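You operate a simulated robot arm through the tools that you are given. There is no shell and no other tool.

Carry out the task below with a simulated robot arm. There is one attempt and no reset: what you move stays moved.

TASK
Set the controls near the wheel bench. At the end: the outer holder six is turned to home; the inner holder six is turned to home; the outer holder three is turned to home; the inner holder five is turned to home; whatever was shut is shut again. Leave all else as you found it, and nothing knocked over.

Only the result counts: the job must be done as asked and must still hold three seconds after the hand-in. Knocking over, shifting, dropping, spilling or breaking anything else fails it.

THE ROBOT
A 6-joint arm with a two-finger gripper, fixed in place. Base frame: the origin is at the foot of the arm, x ahead of it, y to its left, z up. Lengths are in m, angles in degrees, forces in N, time in s.
Its first joint turns from -166.0 to 166.0 degrees. Payload 2.45 kg.
The tool frame sits at the grasp point between the pads (the TCP): z along the fingers, y along the line on which they close. The tips reach 0.02 m beyond it. The gripper opens to 0.14 m. The gripper's body begins 0.168 m behind the TCP.
Orientation is told as [roll, pitch, yaw] about the base's x, y, z axes, in that order, counted from this pose: with the fingers straight down and closing along the base's y, the tool's x points along the base's -x, its y along +y and its z along -z.

THE INTERFACE
- The arm moves only by the tool arm_command. Its argument "motion" is text: rows parted by semicolons, each of 7 numbers parted by spaces: the shift along the tool's x, y, z in units of 20 mm (1.0 is 20 mm), then the turn, a rotation vector about the tool's x, y, z in units of 4 degrees (1.0 is 4 degrees), then the gripper command, from -1 (fully open) to 1 (shut), values between in proportion. In form: dx dy dz wx wy wz grip; .... A call has 1 to 20 rows; each row shifts and turns the commanded pose from where the row before left it, along the tool's axes as they then stand. A call with a number of a shift or a turn outside -1 to 1 is refused whole. Each row takes 0.2 s and may step no farther than 0.05 m and 8.6 degrees from the row before; otherwise, or with a gripper value out of range, the whole call is refused. Where a pose cannot be reached the arm comes as near as it can. A force on the tool above 40 N (or 10 N above the force at the start of the call, whichever is more), or a blocked arm, ends the call early, and 0.2 s more pass. Each finger travels about 0.045 m/s and halts on what it meets, pressing with about 23 N; the grip force reading is that of the motor and also rises with nothing between the fingers. The clock runs only during rows and for 0.2 s after the last one: add rows that do not move to give the fingers time. It gives the time, the measured TCP pose, the force on the tool (base axes), the opening and the grip force at its end, in the units of the frame above (readings bear some noise), with the torque about the TCP (base axes, N m) and any sound that the robot's microphone picked up.
- Cameras (640 x 400 px; columns grow to the right, rows downward): "scene" is fixed at [0.0514, 0.6493, 1.6035]; the picture's right is [-0.53, -0.85, 0.00], its down [-0.43, 0.26, -0.87] and it looks along [0.74, -0.46, -0.50] (base axes); focal length 367 px, centre (320, 200). "wrist" rides on the gripper at [0.078, 0.011, -0.209] in the tool frame; the picture's right is [-0.14, 0.99, 0.00], its down [-0.92, -0.13, -0.37] and it looks along [-0.36, -0.05, 0.93] (tool axes); focal length 280 px, centre (320, 200). There is no depth. A picture from a camera that has moved, and an enlarged one, comes with that camera's place and axes in the base frame and with its lens.
- grab_frame(camera): a new picture of that camera. No time passes.
- close_up(camera, box): a new picture of the part [left, top, right, bottom] of that camera's present view, enlarged. No time passes.
- finish_job(): hands the job in; it is judged then, once.

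Nothing tells you positions but the pictures and the camera data. Unless the task says otherwise, let go and move clear before handing in.

The tools are called after "Emit:" by a JSON object that holds its "op" and its "data". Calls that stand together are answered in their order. arm_command: Moves the arm, as the interface text tells. Its arguments: {"type":"object","properties":{"motion":{"type":"string"}},"required":["motion"]} The other tools are called the same way: grab_frame (camera) takes a picture; close_up (camera, box) takes an enlarged picture of a part of a camera's view; finish_job () hands the job in.

At the start:

```text
t: 0.0
position: [0.8157, 0.2302, 1.1388]
tcp_rot: [0.0, -0.1, 0.0]
force: [0.3, 0.7, 0.8]
wrist_torque: [-0.02, 0.03, -0.05]
width: 0.1399
finger_force: 0.0
```

scene: 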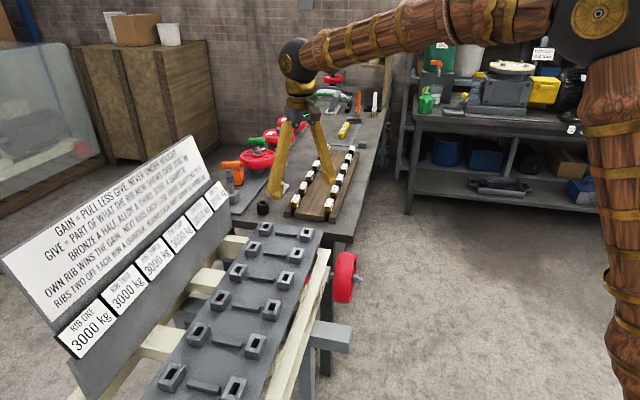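
wrist: 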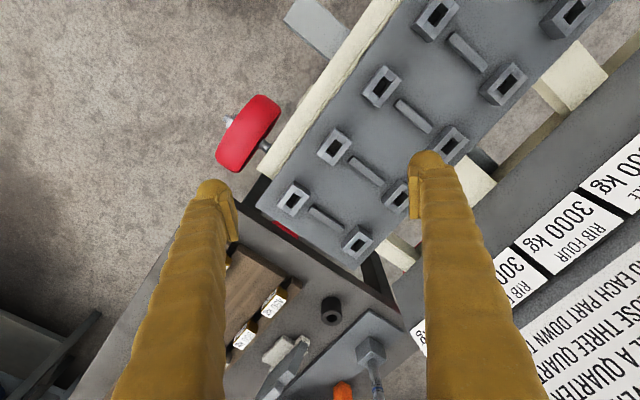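

I see a wheel bench with a rack of square holders, a sign and a workbench with white-labelled items in a wooden tray. I'll look closer at the details before moving.

Emit:
{"op": "close_up", "data": {"camera": "scene", "box": [140, 200, 360, 400]}}

Emit:
{"op": "close_up", "data": {"camera": "scene", "box": [0, 130, 240, 360]}}

Emit:
{"op": "close_up", "data": {"camera": "scene", "box": [220, 60, 400, 240]}}

Emit:
{"op": "close_up", "data": {"camera": "wrist", "box": [240, 0, 640, 400]}}

```text
2.00 times, centred on (250, 300) of scene
camera zoom: at [0.0514, 0.6493, 1.6035], right [-0.53, -0.85, 0.0], down [-0.43, 0.26, -0.87], along [0.74, -0.46, -0.5], focal length 733 px, centre (460, 0)
```

zoom: 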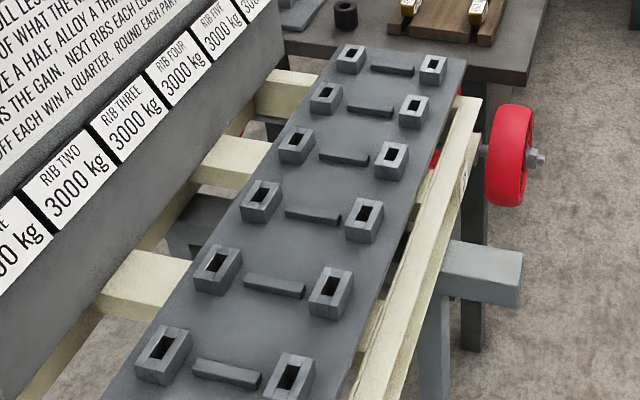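

```text
1.74 times, centred on (120, 245) of scene
camera zoom: at [0.0514, 0.6493, 1.6035], right [-0.53, -0.85, 0.0], down [-0.43, 0.26, -0.87], along [0.74, -0.46, -0.5], focal length 638 px, centre (668, 122)
```

zoom: 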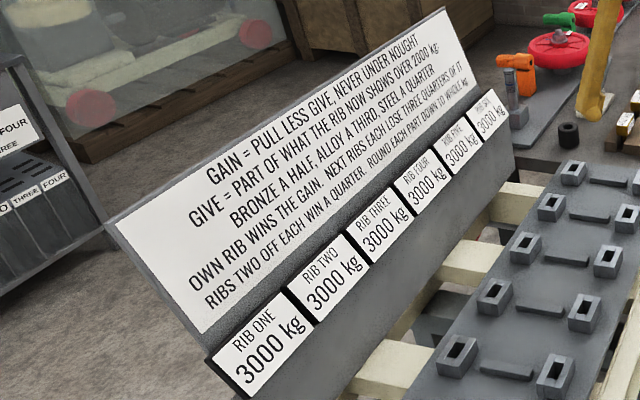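

```text
2.22 times, centred on (310, 150) of scene
camera zoom: at [0.0514, 0.6493, 1.6035], right [-0.53, -0.85, 0.0], down [-0.43, 0.26, -0.87], along [0.74, -0.46, -0.5], focal length 815 px, centre (342, 311)
```

zoom: 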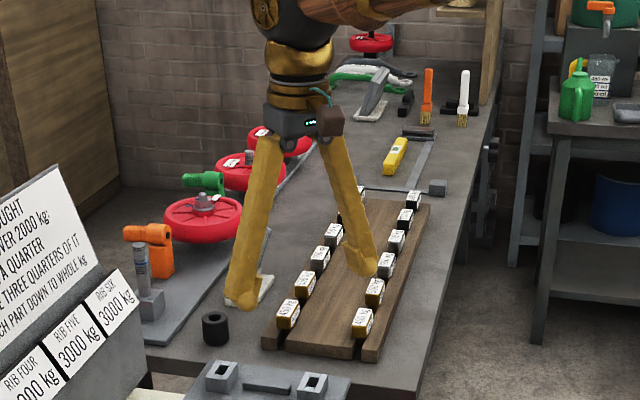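

```text
1.00 times, centred on (440, 200) of wrist (not enlarged: the box is as wide or as high as the picture)
camera zoom: at [0.7354, 0.2408, 1.3476], right [0.14, 0.99, 0.0], down [0.92, -0.13, 0.37], along [0.37, -0.05, -0.93], focal length 280 px, centre (200, 200)
```

zoom: 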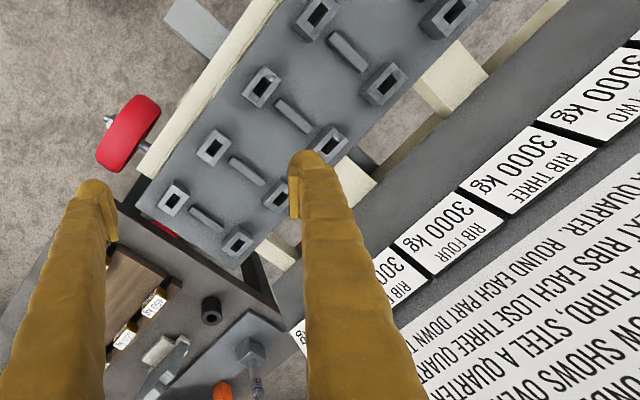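

I'll zoom in on each region in detail to find the "holders" and any labels.

Emit:
{"op": "close_up", "data": {"camera": "scene", "box": [270, 130, 370, 230]}}

Emit:
{"op": "close_up", "data": {"camera": "scene", "box": [400, 30, 600, 220]}}

Emit:
{"op": "close_up", "data": {"camera": "scene", "box": [210, 110, 310, 230]}}

Emit:
{"op": "close_up", "data": {"camera": "scene", "box": [0, 0, 240, 200]}}

Emit:
{"op": "close_up", "data": {"camera": "scene", "box": [300, 60, 400, 160]}}

Emit:
{"op": "close_up", "data": {"camera": "scene", "box": [0, 180, 160, 400]}}

Emit:
{"op": "close_up", "data": {"camera": "scene", "box": [200, 210, 330, 310]}}

Emit:
{"op": "close_up", "data": {"camera": "scene", "box": [140, 300, 270, 400]}}

```text
4.00 times, centred on (320, 180) of scene
camera zoom: at [0.0514, 0.6493, 1.6035], right [-0.53, -0.85, 0.0], down [-0.43, 0.26, -0.87], along [0.74, -0.46, -0.5], focal length 1466 px, centre (320, 280)
```

zoom: 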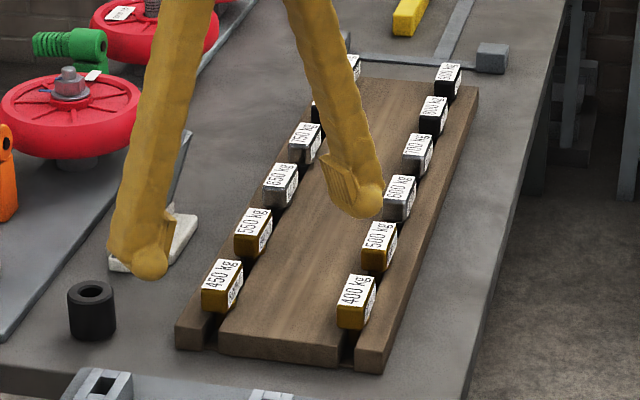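

```text
2.11 times, centred on (500, 125) of scene
camera zoom: at [0.0514, 0.6493, 1.6035], right [-0.53, -0.85, 0.0], down [-0.43, 0.26, -0.87], along [0.74, -0.46, -0.5], focal length 772 px, centre (-59, 358)
```

zoom: 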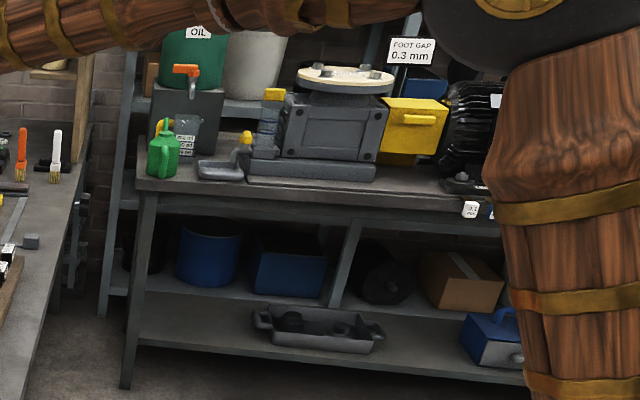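

```text
3.33 times, centred on (260, 170) of scene
camera zoom: at [0.0514, 0.6493, 1.6035], right [-0.53, -0.85, 0.0], down [-0.43, 0.26, -0.87], along [0.74, -0.46, -0.5], focal length 1222 px, centre (520, 300)
```

zoom: 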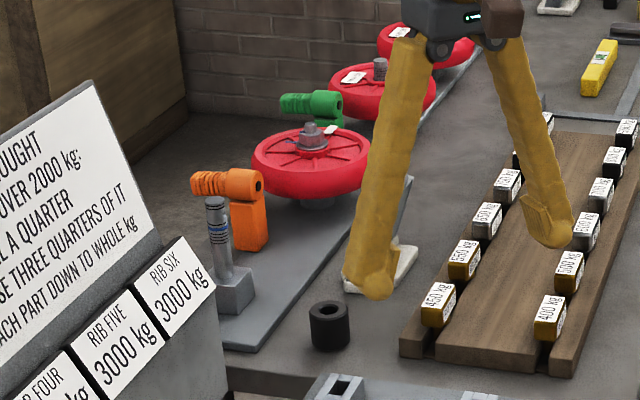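

```text
2.00 times, centred on (120, 100) of scene
camera zoom: at [0.0514, 0.6493, 1.6035], right [-0.53, -0.85, 0.0], down [-0.43, 0.26, -0.87], along [0.74, -0.46, -0.5], focal length 733 px, centre (720, 400)
```

zoom: 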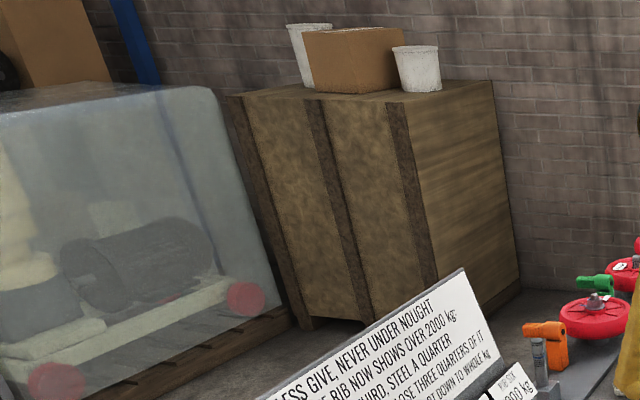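

```text
4.00 times, centred on (350, 110) of scene
camera zoom: at [0.0514, 0.6493, 1.6035], right [-0.53, -0.85, 0.0], down [-0.43, 0.26, -0.87], along [0.74, -0.46, -0.5], focal length 1466 px, centre (200, 560)
```

zoom: 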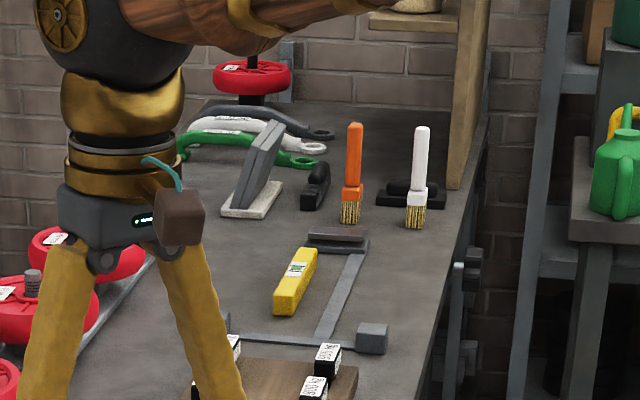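

```text
1.82 times, centred on (80, 290) of scene
camera zoom: at [0.0514, 0.6493, 1.6035], right [-0.53, -0.85, 0.0], down [-0.43, 0.26, -0.87], along [0.74, -0.46, -0.5], focal length 666 px, centre (756, 36)
```

zoom: 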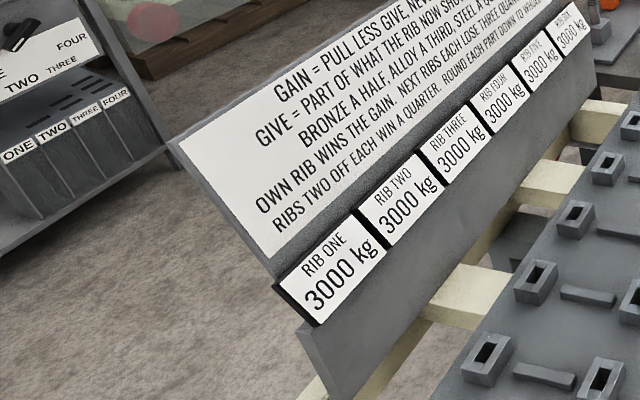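

```text
4.00 times, centred on (265, 260) of scene
camera zoom: at [0.0514, 0.6493, 1.6035], right [-0.53, -0.85, 0.0], down [-0.43, 0.26, -0.87], along [0.74, -0.46, -0.5], focal length 1466 px, centre (540, -40)
```

zoom: 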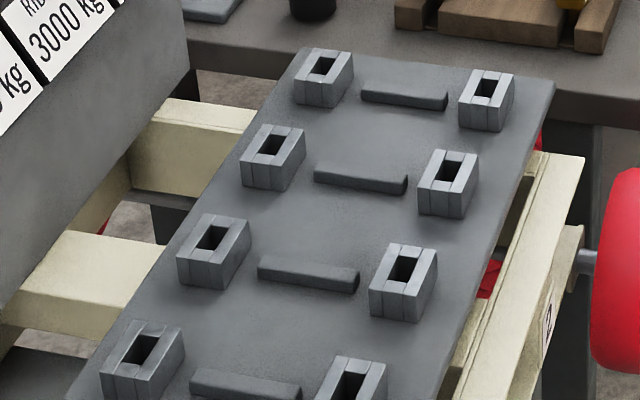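

```text
4.00 times, centred on (205, 350) of scene
camera zoom: at [0.0514, 0.6493, 1.6035], right [-0.53, -0.85, 0.0], down [-0.43, 0.26, -0.87], along [0.74, -0.46, -0.5], focal length 1466 px, centre (780, -400)
```

zoom: 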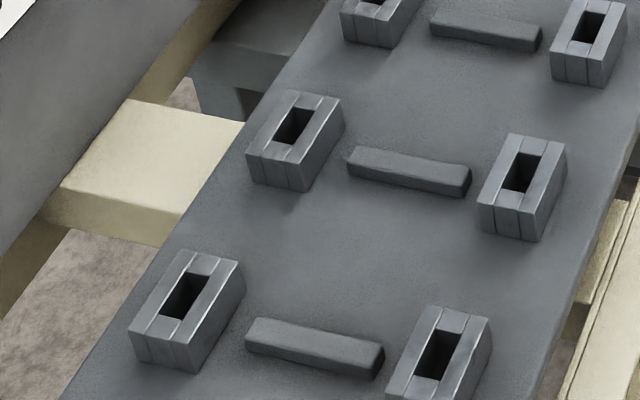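

The rack of square sockets has two per rib (inner/outer). I'll zoom in on the wrist view to check how each is turned.

Emit:
{"op": "close_up", "data": {"camera": "wrist", "box": [260, 120, 420, 280]}}

Emit:
{"op": "close_up", "data": {"camera": "wrist", "box": [360, 0, 620, 160]}}

Emit:
{"op": "close_up", "data": {"camera": "wrist", "box": [200, 230, 440, 400]}}

Emit:
{"op": "close_up", "data": {"camera": "scene", "box": [0, 180, 80, 270]}}

Emit:
{"op": "close_up", "data": {"camera": "scene", "box": [300, 240, 400, 340]}}

```text
2.50 times, centred on (340, 200) of wrist
camera zoom: at [0.7354, 0.2408, 1.3476], right [0.14, 0.99, 0.0], down [0.92, -0.13, 0.37], along [0.37, -0.05, -0.93], focal length 701 px, centre (270, 200)
```

zoom: 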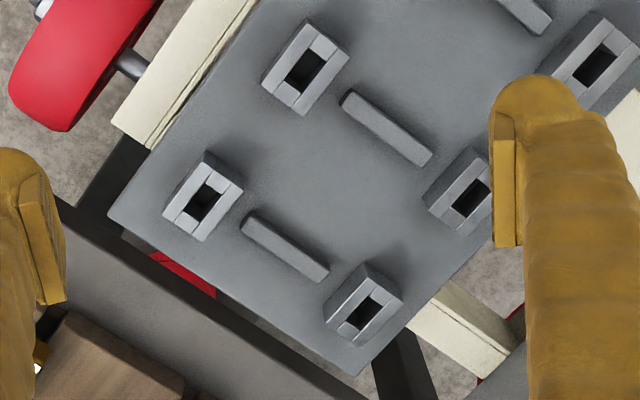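

```text
2.46 times, centred on (490, 80) of wrist
camera zoom: at [0.7354, 0.2408, 1.3476], right [0.14, 0.99, 0.0], down [0.92, -0.13, 0.37], along [0.37, -0.05, -0.93], focal length 690 px, centre (-98, 495)
```

zoom: 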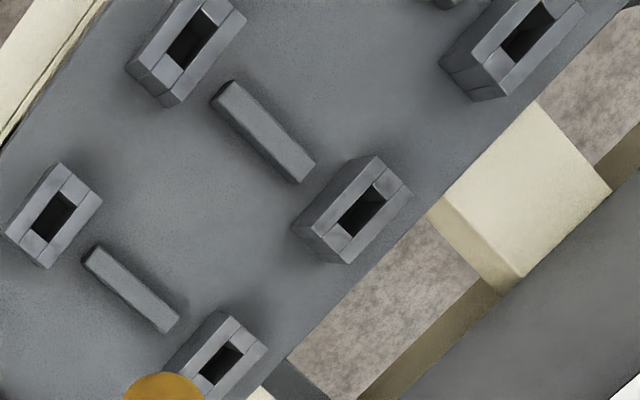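

```text
2.35 times, centred on (320, 315) of wrist
camera zoom: at [0.7354, 0.2408, 1.3476], right [0.14, 0.99, 0.0], down [0.92, -0.13, 0.37], along [0.37, -0.05, -0.93], focal length 660 px, centre (320, -71)
```

zoom: 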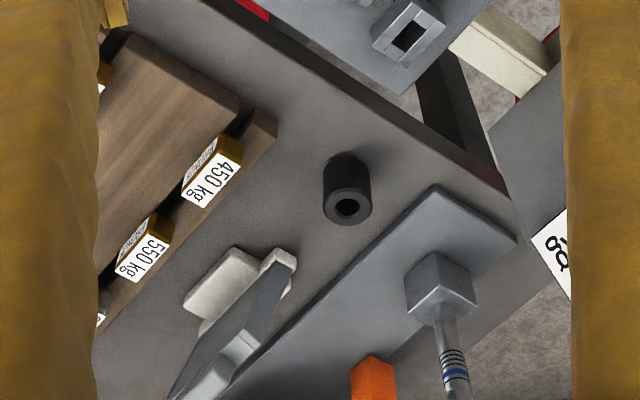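

```text
4.44 times, centred on (40, 225) of scene
camera zoom: at [0.0514, 0.6493, 1.6035], right [-0.53, -0.85, 0.0], down [-0.43, 0.26, -0.87], along [0.74, -0.46, -0.5], focal length 1629 px, centre (1564, 89)
```

zoom: 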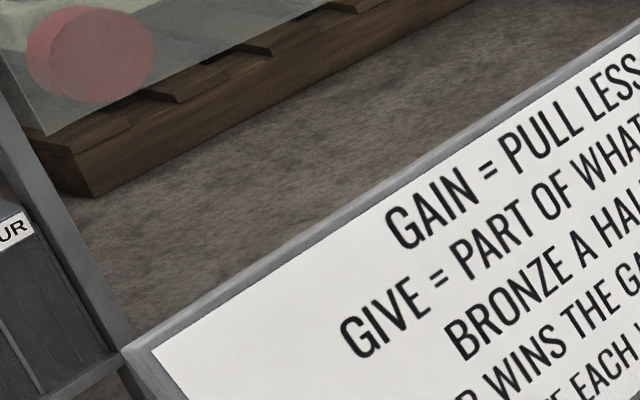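

```text
4.00 times, centred on (350, 290) of scene
camera zoom: at [0.0514, 0.6493, 1.6035], right [-0.53, -0.85, 0.0], down [-0.43, 0.26, -0.87], along [0.74, -0.46, -0.5], focal length 1466 px, centre (200, -160)
```

zoom: 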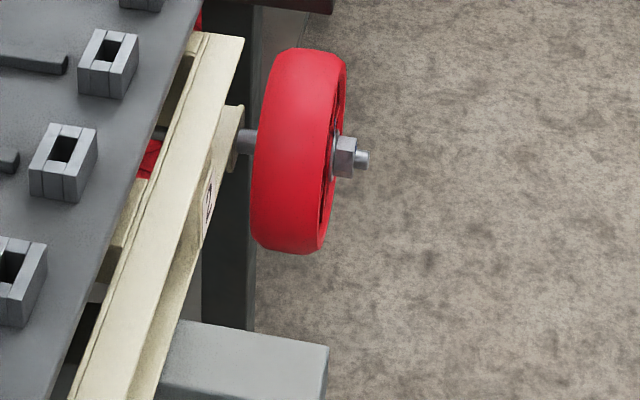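

Close-ups can show content beyond the normal frame, so I'll use tall boxes to look at what is left, right and below the views.

Emit:
{"op": "close_up", "data": {"camera": "scene", "box": [0, 0, 10, 400]}}

Emit:
{"op": "close_up", "data": {"camera": "scene", "box": [630, 0, 640, 400]}}

Emit:
{"op": "close_up", "data": {"camera": "scene", "box": [0, 390, 640, 400]}}

Emit:
{"op": "close_up", "data": {"camera": "wrist", "box": [0, 0, 640, 10]}}

Emit:
{"op": "close_up", "data": {"camera": "wrist", "box": [0, 0, 10, 400]}}

Emit:
{"op": "close_up", "data": {"camera": "wrist", "box": [630, 0, 640, 400]}}

Emit:
{"op": "close_up", "data": {"camera": "wrist", "box": [0, 390, 640, 400]}}

```text
1.00 times, centred on (5, 200) of scene (not enlarged: the box is as wide or as high as the picture)
camera zoom: at [0.0514, 0.6493, 1.6035], right [-0.53, -0.85, 0.0], down [-0.43, 0.26, -0.87], along [0.74, -0.46, -0.5], focal length 367 px, centre (635, 200)
```

zoom: 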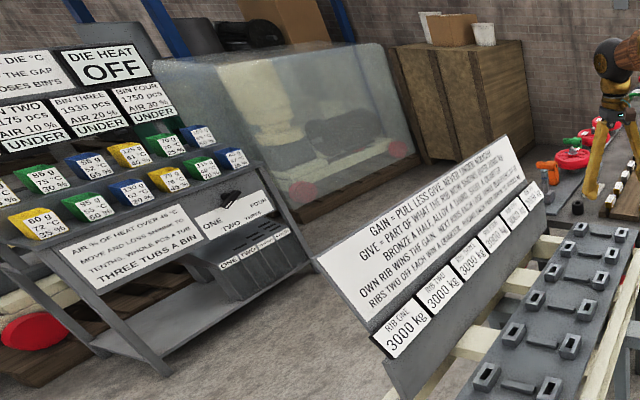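

```text
1.00 times, centred on (635, 200) of scene (not enlarged: the box is as wide or as high as the picture)
camera zoom: at [0.0514, 0.6493, 1.6035], right [-0.53, -0.85, 0.0], down [-0.43, 0.26, -0.87], along [0.74, -0.46, -0.5], focal length 367 px, centre (5, 200)
```

zoom: 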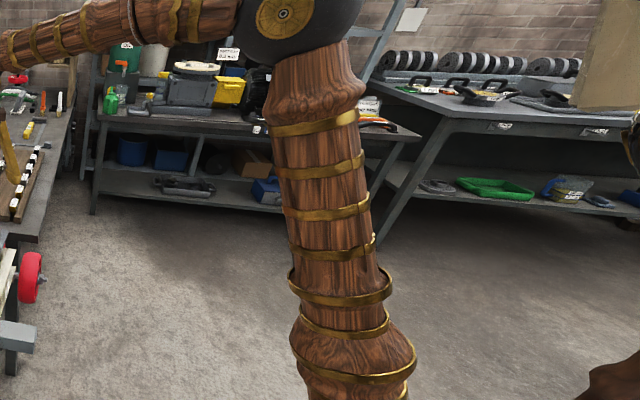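

```text
1.00 times, centred on (320, 395) of scene (not enlarged: the box is as wide or as high as the picture)
camera zoom: at [0.0514, 0.6493, 1.6035], right [-0.53, -0.85, 0.0], down [-0.43, 0.26, -0.87], along [0.74, -0.46, -0.5], focal length 367 px, centre (320, 5)
```

zoom: 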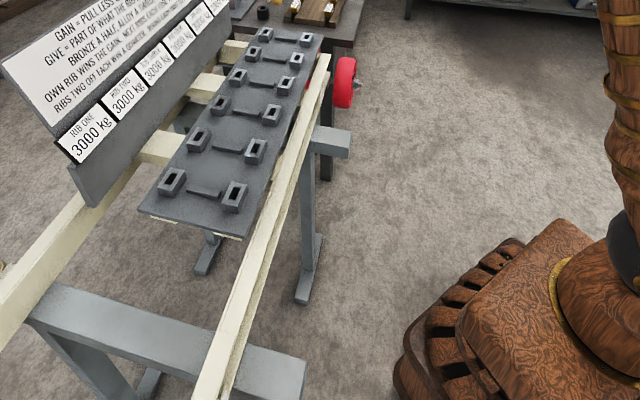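

```text
1.00 times, centred on (320, 5) of wrist (not enlarged: the box is as wide or as high as the picture)
camera zoom: at [0.7354, 0.2408, 1.3476], right [0.14, 0.99, 0.0], down [0.92, -0.13, 0.37], along [0.37, -0.05, -0.93], focal length 280 px, centre (320, 395)
```

zoom: 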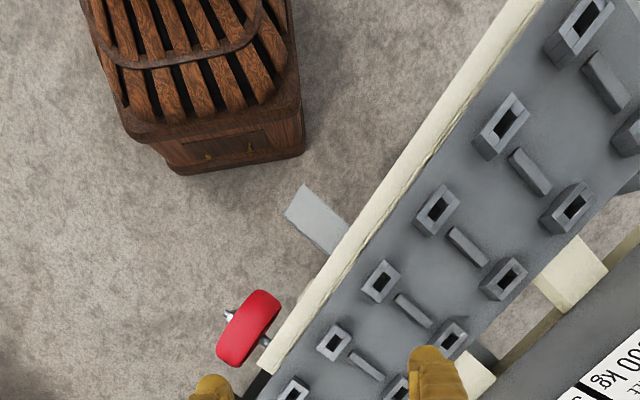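

```text
1.00 times, centred on (5, 200) of wrist (not enlarged: the box is as wide or as high as the picture)
camera zoom: at [0.7354, 0.2408, 1.3476], right [0.14, 0.99, 0.0], down [0.92, -0.13, 0.37], along [0.37, -0.05, -0.93], focal length 280 px, centre (635, 200)
```

zoom: 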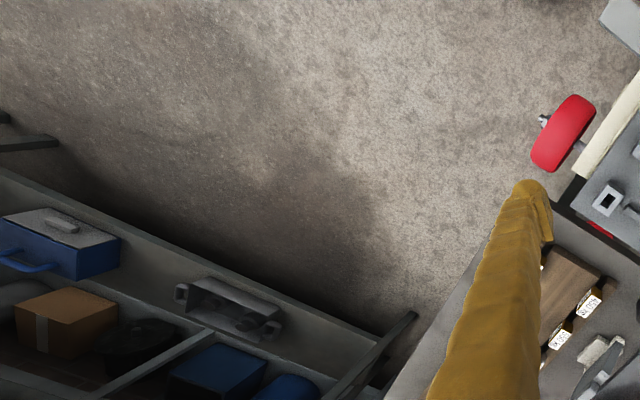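

```text
1.00 times, centred on (635, 200) of wrist (not enlarged: the box is as wide or as high as the picture)
camera zoom: at [0.7354, 0.2408, 1.3476], right [0.14, 0.99, 0.0], down [0.92, -0.13, 0.37], along [0.37, -0.05, -0.93], focal length 280 px, centre (5, 200)
```

zoom: 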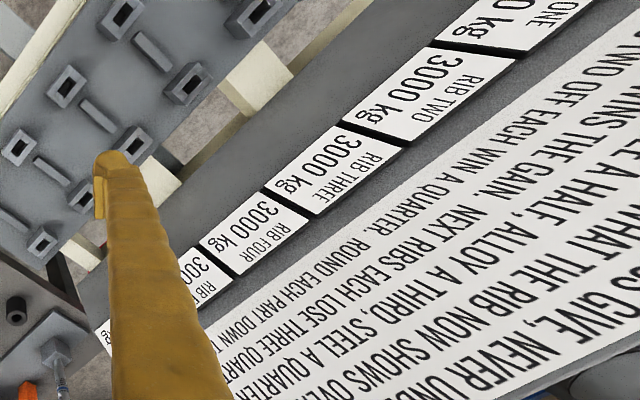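

```text
1.00 times, centred on (320, 395) of wrist (not enlarged: the box is as wide or as high as the picture)
camera zoom: at [0.7354, 0.2408, 1.3476], right [0.14, 0.99, 0.0], down [0.92, -0.13, 0.37], along [0.37, -0.05, -0.93], focal length 280 px, centre (320, 5)
```

zoom: 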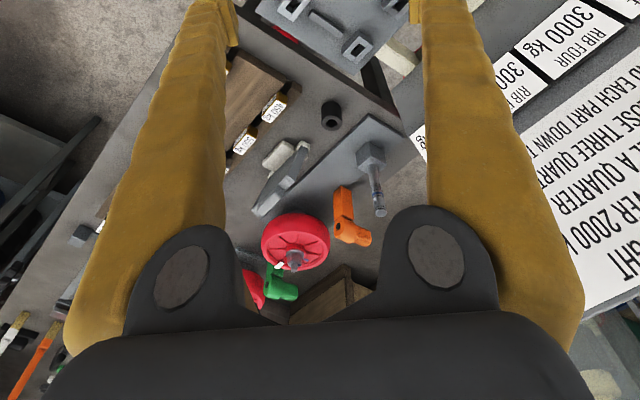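

The shop has several stations. I'll check whether close-ups can be pushed further beyond the frame, and examine the stations at the left and right.

Emit:
{"op": "close_up", "data": {"camera": "scene", "box": [640, 0, 1280, 400]}}

Emit:
{"op": "close_up", "data": {"camera": "scene", "box": [0, 60, 10, 300]}}

Emit:
{"op": "close_up", "data": {"camera": "scene", "box": [630, 20, 640, 260]}}

Emit:
{"op": "close_up", "data": {"camera": "scene", "box": [630, 390, 640, 400]}}

```text
refused: 1280 is not a number from 0 to 640
```

```text
1.67 times, centred on (5, 180) of scene
camera zoom: at [0.0514, 0.6493, 1.6035], right [-0.53, -0.85, 0.0], down [-0.43, 0.26, -0.87], along [0.74, -0.46, -0.5], focal length 611 px, centre (845, 233)
```

zoom: 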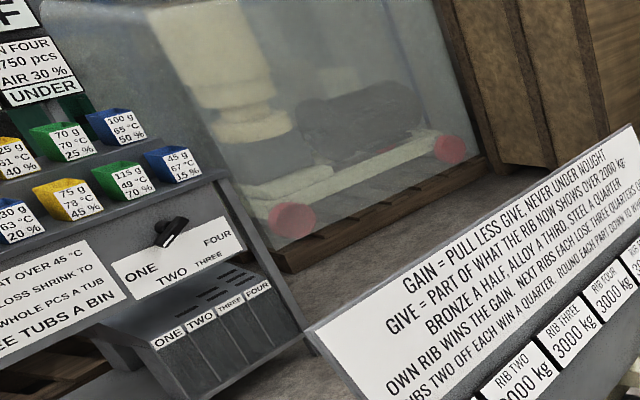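

```text
1.67 times, centred on (635, 140) of scene
camera zoom: at [0.0514, 0.6493, 1.6035], right [-0.53, -0.85, 0.0], down [-0.43, 0.26, -0.87], along [0.74, -0.46, -0.5], focal length 611 px, centre (-205, 300)
```

zoom: 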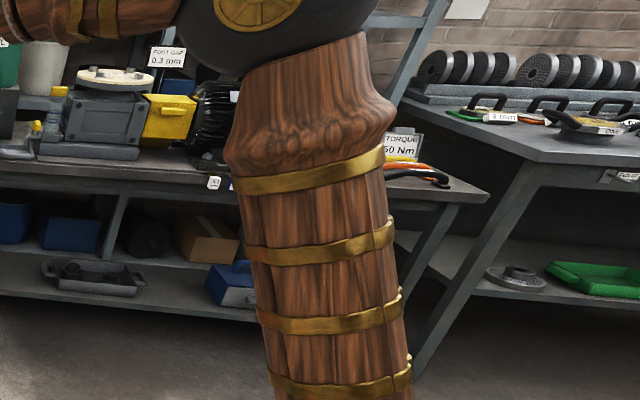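

```text
16.00 times, centred on (635, 395) of scene
camera zoom: at [0.0514, 0.6493, 1.6035], right [-0.53, -0.85, 0.0], down [-0.43, 0.26, -0.87], along [0.74, -0.46, -0.5], focal length 5865 px, centre (-4720, -2920)
```

zoom: 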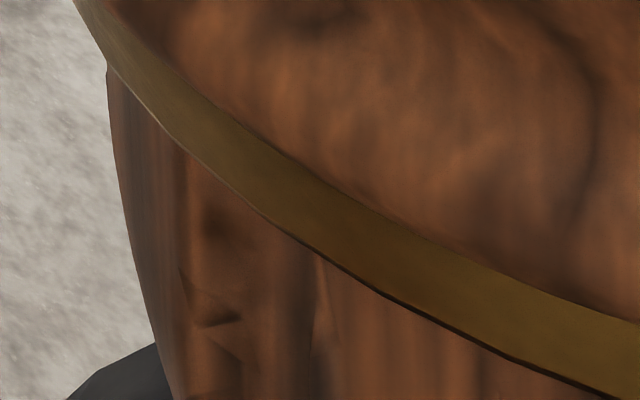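

The rib rack sits right beside the bench with the red wheels. I'll tilt the hand (well above everything) to look forward over the wheel bench.

Emit:
{"op": "arm_command", "data": {"motion": "0.5 0 -1 0 -1 0 -1; 0.5 0 -1 0 -1 0 -1; 0.5 0 -1 0 -1 0 -1; 0.5 0 -1 0 -1 0 -1; 0.5 0 -1 0 -1 0 -1; 0.5 0 -1 0 -1 0 -1"}}

Emit:
{"op": "grab_frame", "data": {"camera": "wrist"}}

Emit:
{"op": "close_up", "data": {"camera": "wrist", "box": [0, 390, 640, 400]}}

Emit:
{"op": "grab_frame", "data": {"camera": "scene"}}

```text
t: 1.4
position: [0.735, 0.2309, 1.2453]
tcp_rot: [0.0, -24.1, 0.1]
force: [0.2, -0.6, -0.2]
wrist_torque: [0.01, 0.02, 0.02]
width: 0.1399
finger_force: 0.0
```

```text
taken
camera wrist: at [0.5772, 0.2405, 1.404], right [0.12, 0.99, 0.06], down [0.69, -0.13, 0.71], along [0.71, -0.05, -0.7], focal length 280 px, centre (320, 200)
```

wrist: 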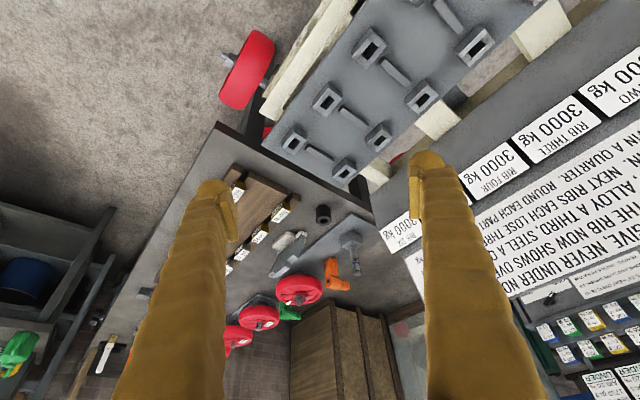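

```text
1.00 times, centred on (320, 395) of wrist (not enlarged: the box is as wide or as high as the picture)
camera zoom: at [0.5772, 0.2405, 1.404], right [0.12, 0.99, 0.06], down [0.69, -0.13, 0.71], along [0.71, -0.05, -0.7], focal length 280 px, centre (320, 5)
```

zoom: 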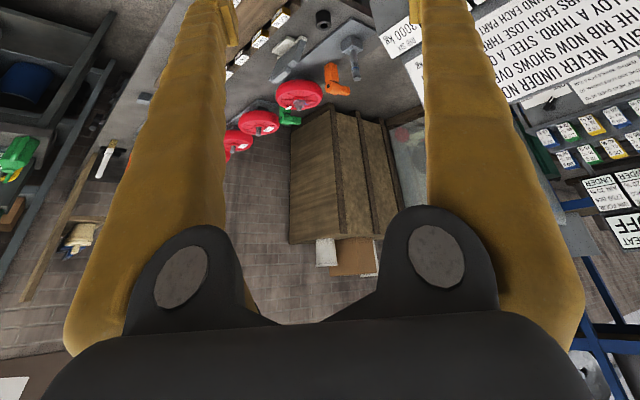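

```text
taken
```

scene: 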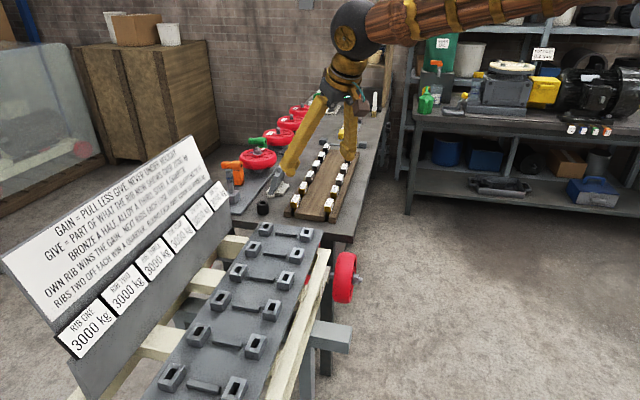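

All sockets look nearly aligned, but some may be slightly turned. I'll zoom strongly on each holder from the scene camera to measure their angles.

Emit:
{"op": "close_up", "data": {"camera": "scene", "box": [240, 215, 320, 265]}}

Emit:
{"op": "close_up", "data": {"camera": "scene", "box": [225, 240, 305, 290]}}

Emit:
{"op": "close_up", "data": {"camera": "scene", "box": [205, 280, 285, 330]}}

Emit:
{"op": "close_up", "data": {"camera": "scene", "box": [160, 320, 280, 395]}}

Emit:
{"op": "close_up", "data": {"camera": "wrist", "box": [270, 70, 430, 190]}}

Emit:
{"op": "close_up", "data": {"camera": "wrist", "box": [340, 0, 520, 70]}}

```text
8.00 times, centred on (280, 240) of scene
camera zoom: at [0.0514, 0.6493, 1.6035], right [-0.53, -0.85, 0.0], down [-0.43, 0.26, -0.87], along [0.74, -0.46, -0.5], focal length 2932 px, centre (640, -120)
```

zoom: 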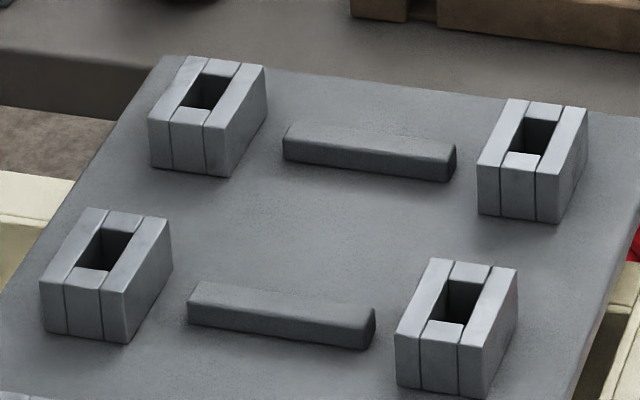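

```text
8.00 times, centred on (265, 265) of scene
camera zoom: at [0.0514, 0.6493, 1.6035], right [-0.53, -0.85, 0.0], down [-0.43, 0.26, -0.87], along [0.74, -0.46, -0.5], focal length 2932 px, centre (760, -320)
```

zoom: 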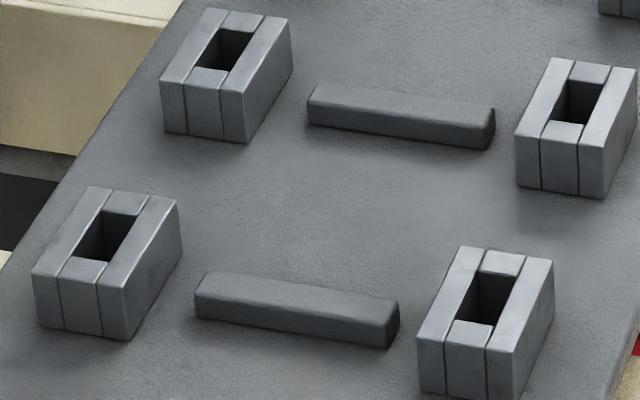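

```text
8.00 times, centred on (245, 305) of scene
camera zoom: at [0.0514, 0.6493, 1.6035], right [-0.53, -0.85, 0.0], down [-0.43, 0.26, -0.87], along [0.74, -0.46, -0.5], focal length 2932 px, centre (920, -640)
```

zoom: 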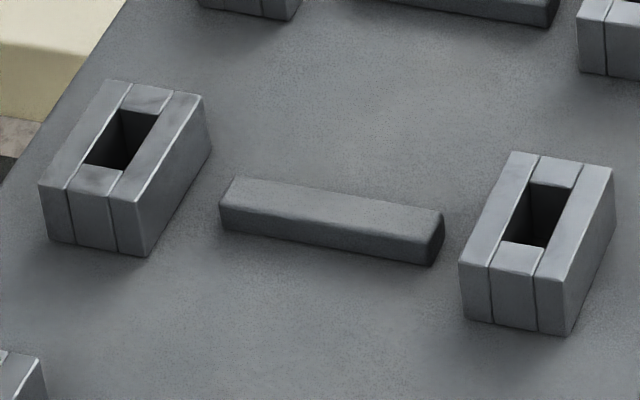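

```text
5.33 times, centred on (220, 358) of scene
camera zoom: at [0.0514, 0.6493, 1.6035], right [-0.53, -0.85, 0.0], down [-0.43, 0.26, -0.87], along [0.74, -0.46, -0.5], focal length 1955 px, centre (853, -640)
```

zoom: 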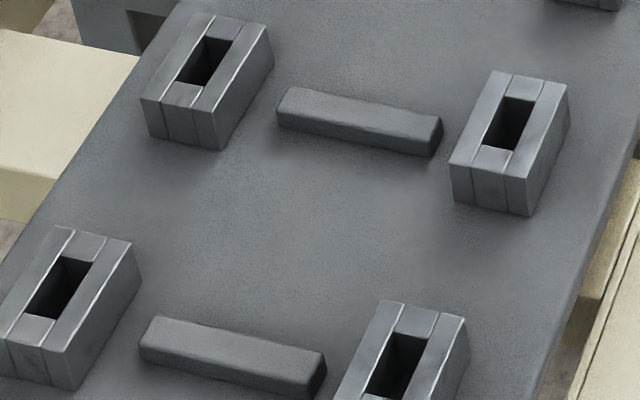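

```text
3.33 times, centred on (350, 130) of wrist
camera zoom: at [0.5772, 0.2405, 1.404], right [0.12, 0.99, 0.06], down [0.69, -0.13, 0.71], along [0.71, -0.05, -0.7], focal length 935 px, centre (220, 433)
```

zoom: 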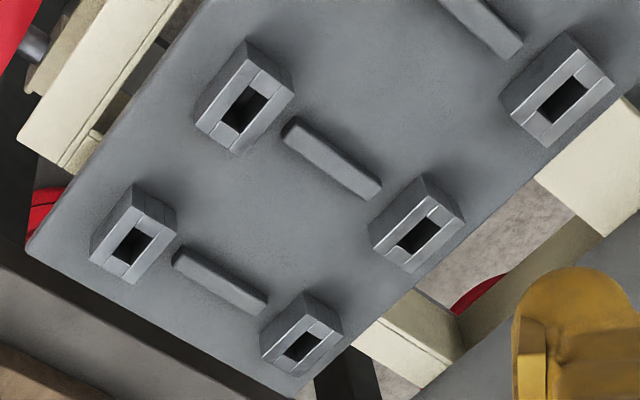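

```text
3.56 times, centred on (430, 35) of wrist
camera zoom: at [0.5772, 0.2405, 1.404], right [0.12, 0.99, 0.06], down [0.69, -0.13, 0.71], along [0.71, -0.05, -0.7], focal length 997 px, centre (-71, 787)
```

zoom: 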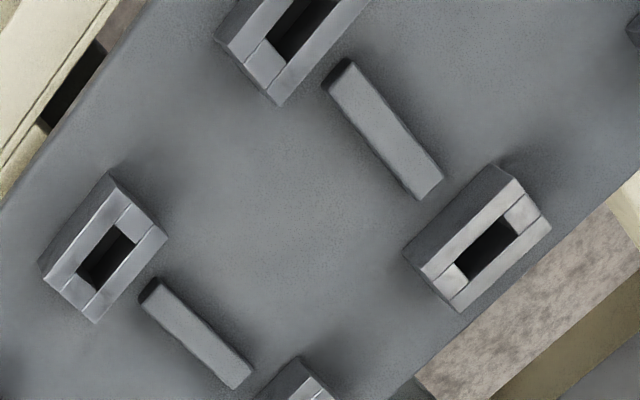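

The twelve sockets all look fixed and alike, so the "holders" may be elsewhere. I'll retract the hand high over free floor and turn it to look around at the other benches.

Emit:
{"op": "arm_command", "data": {"motion": "0.914 -0.5 -0.407 0 0 0 -1; 0.914 -0.5 -0.407 0 0 0 -1; 0.914 -0.5 -0.407 0 0 0 -1; 0.914 -0.5 -0.407 0 0 0 -1; 0.914 -0.5 -0.407 0 0 0 -1; 0.914 -0.5 -0.407 0 0 0 -1; 0.914 -0.5 -0.407 0 0 0 -1; 0.914 -0.5 -0.407 0 0 0 -1; 0 0 0 0.407 0 0.914 -1; 0 0 0 0.407 0 0.914 -1; 0 0 0 0.407 0 0.914 -1; 0 0 0 0.407 0 0.914 -1; 0 0 0 0.407 0 0.914 -1; 0 0 0 0.407 0 0.914 -1; 0 0 0 0.407 0 0.914 -1; 0 0 0 0.407 0 0.914 -1; 0 0 0 0.407 0 0.914 -1; 0 0 0 0.407 0 0.914 -1; 0 0 0 0.407 0 0.914 -1; 0 0 0 0.407 0 0.914 -1"}}

Emit:
{"op": "grab_frame", "data": {"camera": "wrist"}}

Emit:
{"op": "close_up", "data": {"camera": "wrist", "box": [0, 390, 640, 400]}}

Emit:
{"op": "grab_frame", "data": {"camera": "scene"}}

```text
t: 5.6
position: [0.5735, 0.1512, 1.2459]
tcp_rot: [0.1, -24.1, -48.1]
force: [0.7, -0.6, -0.4]
wrist_torque: [-0.02, -0.01, -0.01]
width: 0.1398
finger_force: 0.1
```

```text
taken
camera wrist: at [0.4776, 0.2735, 1.4041], right [0.82, 0.57, 0.06], down [0.37, -0.6, 0.71], along [0.44, -0.56, -0.7], focal length 280 px, centre (320, 200)
```

wrist: 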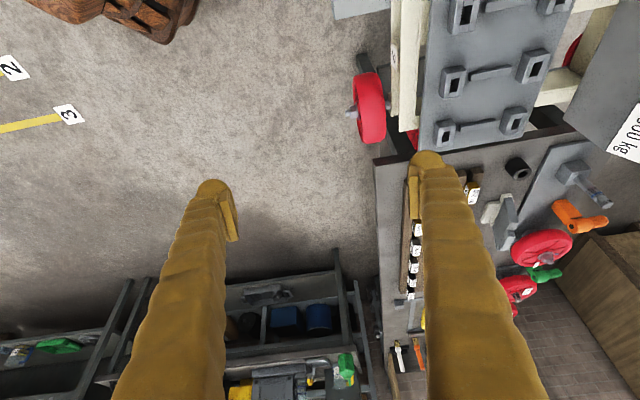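

```text
1.00 times, centred on (320, 395) of wrist (not enlarged: the box is as wide or as high as the picture)
camera zoom: at [0.4776, 0.2735, 1.4041], right [0.82, 0.57, 0.06], down [0.37, -0.6, 0.71], along [0.44, -0.56, -0.7], focal length 280 px, centre (320, 5)
```

zoom: 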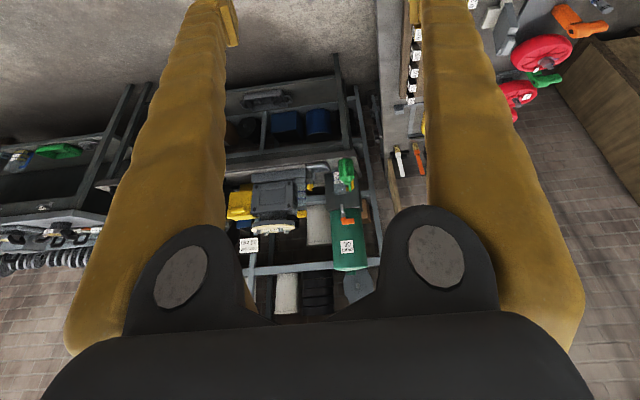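

```text
taken
```

scene: 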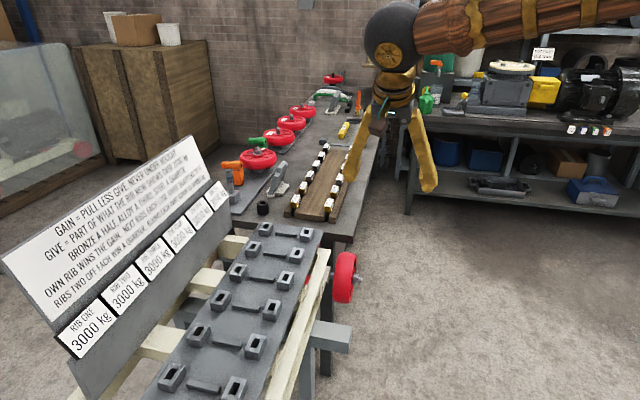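

I'll sweep the arm to the right and keep turning, to see the rest of the room.

Emit:
{"op": "arm_command", "data": {"motion": "-0.629 -1 0.28 0 0 0 -1; -0.629 -1 0.28 0 0 0 -1; -0.629 -1 0.28 0 0 0 -1; -0.629 -1 0.28 0 0 0 -1; -0.629 -1 0.28 0 0 0 -1; -0.629 -1 0.28 0 0 0 -1; -0.629 -1 0.28 0 0 0 -1; -0.629 -1 0.28 0 0 0 -1; -0.629 -1 0.28 0 0 0 -1; -0.629 -1 0.28 0 0 0 -1; -0.629 -1 0.28 0 0 0 -1; -0.629 -1 0.28 0 0 0 -1; -0.629 -1 0.28 0 0 0 -1; -0.629 -1 0.28 0 0 0 -1; -0.629 -1 0.28 0 0 0 -1; -0.629 -1 0.28 0 0 0 -1; -0.629 -1 0.28 0 0 0 -1; -0.629 -1 0.28 0 0 0 -1; 0 0 0 0.407 0 0.914 -1; 0 0 0 0.407 0 0.914 -1"}}

Emit:
{"op": "arm_command", "data": {"motion": "0 0 0 0.407 0 0.914 -1; 0 0 0 0.407 0 0.914 -1; 0 0 0 0.407 0 0.914 -1; 0 0 0 0.407 0 0.914 -1; 0 0 0 0.407 0 0.914 -1; 0 0 0 0.407 0 0.914 -1; 0 0 0 0.407 0 0.914 -1; 0 0 0 0.407 0 0.914 -1; 0 0 0 0.407 0 0.914 -1; 0 0 0 0.407 0 0.914 -1; 0 0 0 0.407 0 0.914 -1; 0 0 0 0.407 0 0.914 -1"}}

Emit:
{"op": "grab_frame", "data": {"camera": "wrist"}}

Emit:
{"op": "close_up", "data": {"camera": "wrist", "box": [0, 390, 640, 400]}}

Emit:
{"op": "grab_frame", "data": {"camera": "scene"}}

Emit:
{"op": "close_up", "data": {"camera": "scene", "box": [630, 0, 640, 400]}}

```text
t: 9.8
position: [0.4718, -0.2752, 1.2449]
tcp_rot: [0.0, -24.0, -56.1]
force: [0.2, 0.7, -0.2]
wrist_torque: [-0.02, 0.05, -0.01]
width: 0.1403
finger_force: 0.1
```

```text
t: 12.4
position: [0.4721, -0.2754, 1.2456]
tcp_rot: [0.0, -24.0, -104.2]
force: [0.6, 0.2, 1.0]
wrist_torque: [0.0, 0.0, 0.03]
width: 0.1398
finger_force: 0.1
```

```text
taken
camera wrist: at [0.5213, -0.127, 1.4045], right [0.93, -0.36, 0.06], down [-0.29, -0.64, 0.71], along [-0.22, -0.68, -0.7], focal length 280 px, centre (320, 200)
```

wrist: 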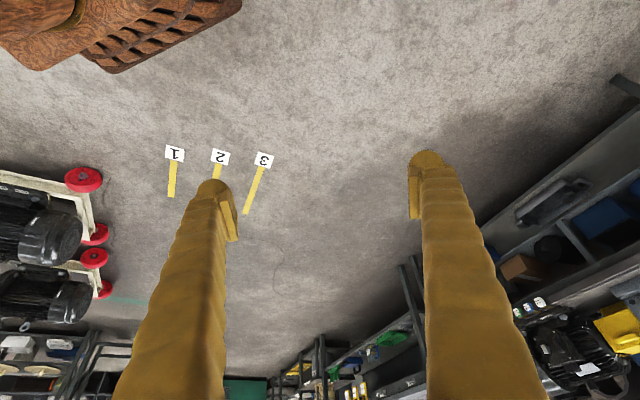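

```text
1.00 times, centred on (320, 395) of wrist (not enlarged: the box is as wide or as high as the picture)
camera zoom: at [0.5213, -0.127, 1.4045], right [0.93, -0.36, 0.06], down [-0.29, -0.64, 0.71], along [-0.22, -0.68, -0.7], focal length 280 px, centre (320, 5)
```

zoom: 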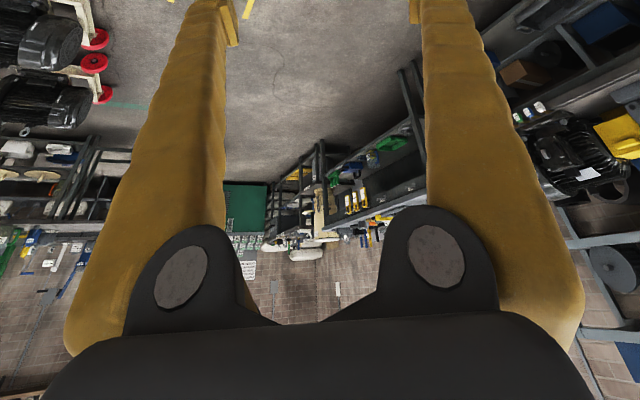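

```text
taken
```

scene: 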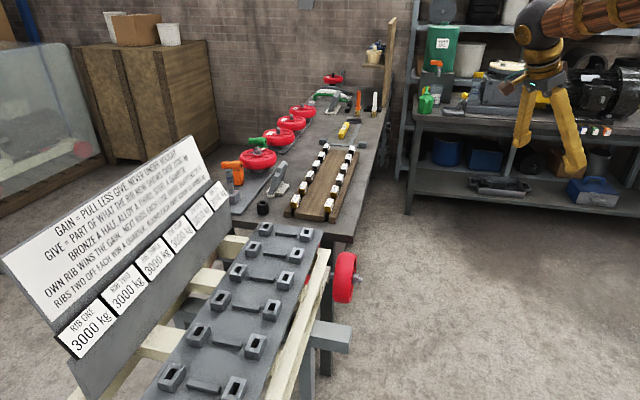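

```text
1.00 times, centred on (635, 200) of scene (not enlarged: the box is as wide or as high as the picture)
camera zoom: at [0.0514, 0.6493, 1.6035], right [-0.53, -0.85, 0.0], down [-0.43, 0.26, -0.87], along [0.74, -0.46, -0.5], focal length 367 px, centre (5, 200)
```

zoom: 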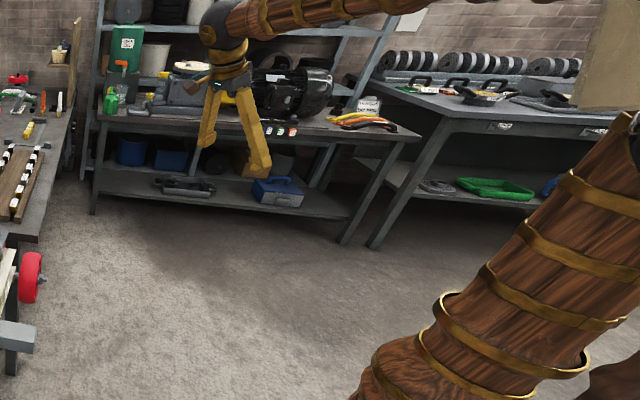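

Nothing else is within the arm's reach; the rib rack beside the wheel bench is the only station with six inner/outer pairs, so its twelve sockets must be the holders. I'll level the hand, align it with the rack and go back for a close look from above.

Emit:
{"op": "arm_command", "data": {"motion": "0 0 0 0 1 0 -1; 0 0 0 0 1 0 -1; 0 0 0 0 1 0 -1; 0 0 0 0 1 0 -1; 0 0 0 0 1 0 -1; 0 0 0 0 1 0 -1; 0 0 0 0 0 -1 -1; 0 0 0 0 0 -1 -1; 0 0 0 0 0 -1 -1; 0 0 0 0 0 -1 -1; 0 0 0 0 0 -1 -1; 0 0 0 0 0 -1 -1; 0 0 0 0 0 -1 -1; 0 0 0 0 0 -1 -1; 0 0 0 0 0 -1 -1; 0 0 0 0 0 -1 -1; 0 0 0 0 0 -1 -1; 0 0 0 0 0 -1 -1; 0 0 0 0 0 -1 -1; 0 0 0 0 0 -1 -1"}}

Emit:
{"op": "arm_command", "data": {"motion": "0.5 1 0 0 0 -0.67 -1; 0.5 1 0 0 0 0 -1; 0.5 1 0 0 0 0 -1; 0.5 1 0 0 0 0 -1; 0.5 1 0 0 0 0 -1; 0.5 1 0 0 0 0 -1; 0.5 1 0 0 0 0 -1; 0.5 1 0 0 0 0 -1; 0.5 1 0 0 0 0 -1; 0.5 1 0 0 0 0 -1; 0.5 1 0 0 0 0 -1; 0.5 1 0 0 0 0 -1; 0.5 1 0 0 0 0 -1; 0.5 1 0 0 0 0 -1; 0.5 1 0 0 0 0 -1; 0.5 1 0 0 0 0 -1; 0.5 1 0 0 0 0 -1; 0.5 1 0 0 0 0 -1; 0.5 1 0 0 0 0 -1; 0.5 1 0 0 0 0 -1"}}

Emit:
{"op": "grab_frame", "data": {"camera": "wrist"}}

Emit:
{"op": "grab_frame", "data": {"camera": "scene"}}

```text
t: 16.6
position: [0.4737, -0.2749, 1.2452]
tcp_rot: [0.0, 0.0, -48.0]
force: [0.1, -0.5, -0.4]
wrist_torque: [-0.01, 0.03, -0.01]
width: 0.14
finger_force: 0.0
```

```text
t: 20.8
position: [0.6192, 0.1486, 1.2455]
tcp_rot: [0.0, 0.1, -45.4]
force: [0.1, 0.0, -0.1]
wrist_torque: [-0.02, 0.02, 0.0]
width: 0.1402
finger_force: 0.0
```

```text
taken
camera wrist: at [0.5709, 0.2107, 1.4537], right [0.8, 0.6, 0.0], down [0.56, -0.75, 0.37], along [0.22, -0.3, -0.93], focal length 280 px, centre (320, 200)
```

wrist: 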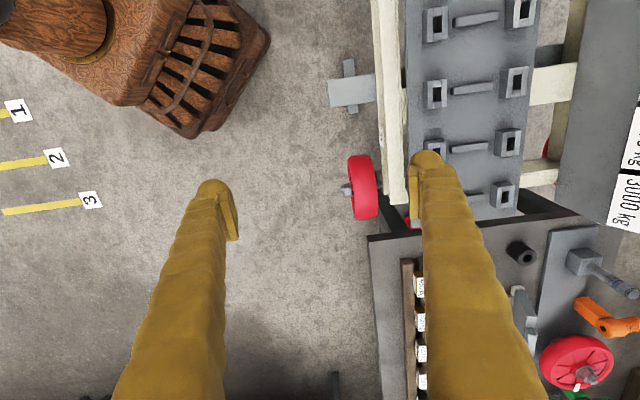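

```text
taken
```

scene: 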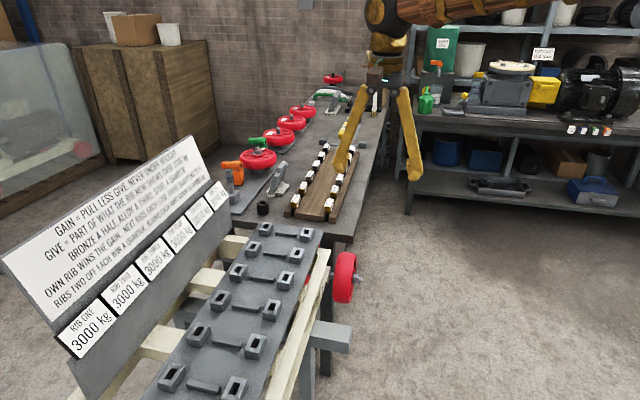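

Emit:
{"op": "arm_command", "data": {"motion": "1 1 0 0 0 0 -1; 1 1 0 0 0 0 -1; 1 1 0 0 0 0 -1; 1 1 0 0 0 0 -1; 1 1 0 0 0 0 -1; 1 1 0 0 0 0 -1; 1 1 0 0 0 0 -1; 1 1 0 0 0 0 -1; 1 1 0 0 0 0 -1; 1 1 0 0 0 0 -1; 1 1 0 0 0 0 -1; 1 1 0 0 0 0 -1; 1 1 0 0 0 0 -1"}}

Emit:
{"op": "grab_frame", "data": {"camera": "wrist"}}

Emit:
{"op": "close_up", "data": {"camera": "wrist", "box": [220, 0, 430, 190]}}

Emit:
{"op": "close_up", "data": {"camera": "wrist", "box": [240, 150, 420, 350]}}

```text
t: 23.6
position: [0.621, 0.516, 1.2473]
tcp_rot: [0.0, -0.1, -45.3]
force: [-1.5, -0.6, -0.1]
wrist_torque: [0.03, -0.04, 0.0]
width: 0.14
finger_force: 0.1
```

```text
taken
camera wrist: at [0.5734, 0.5786, 1.4548], right [0.8, 0.6, 0.0], down [0.56, -0.75, 0.37], along [0.22, -0.3, -0.93], focal length 280 px, centre (320, 200)
```

wrist: 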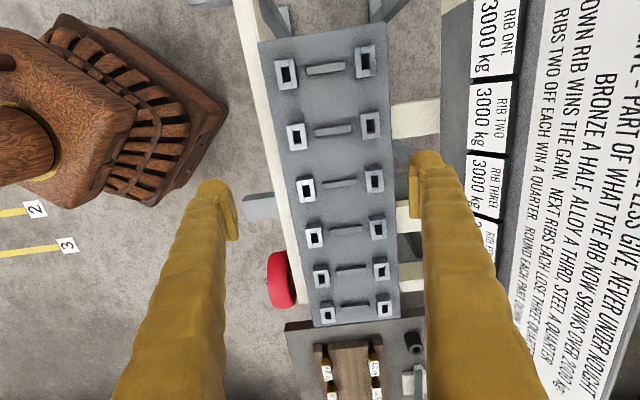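

```text
2.11 times, centred on (325, 95) of wrist
camera zoom: at [0.5734, 0.5786, 1.4548], right [0.8, 0.6, 0.0], down [0.56, -0.75, 0.37], along [0.22, -0.3, -0.93], focal length 590 px, centre (310, 421)
```

zoom: 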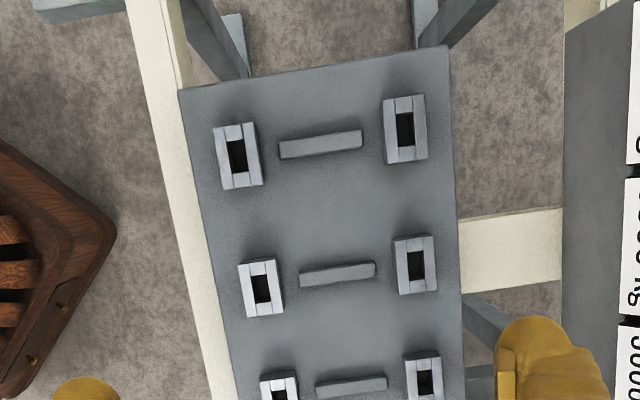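

```text
2.00 times, centred on (330, 250) of wrist
camera zoom: at [0.5734, 0.5786, 1.4548], right [0.8, 0.6, 0.0], down [0.56, -0.75, 0.37], along [0.22, -0.3, -0.93], focal length 561 px, centre (300, 100)
```

zoom: 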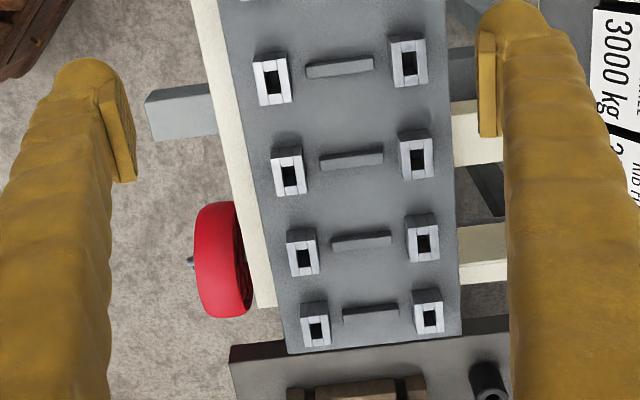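

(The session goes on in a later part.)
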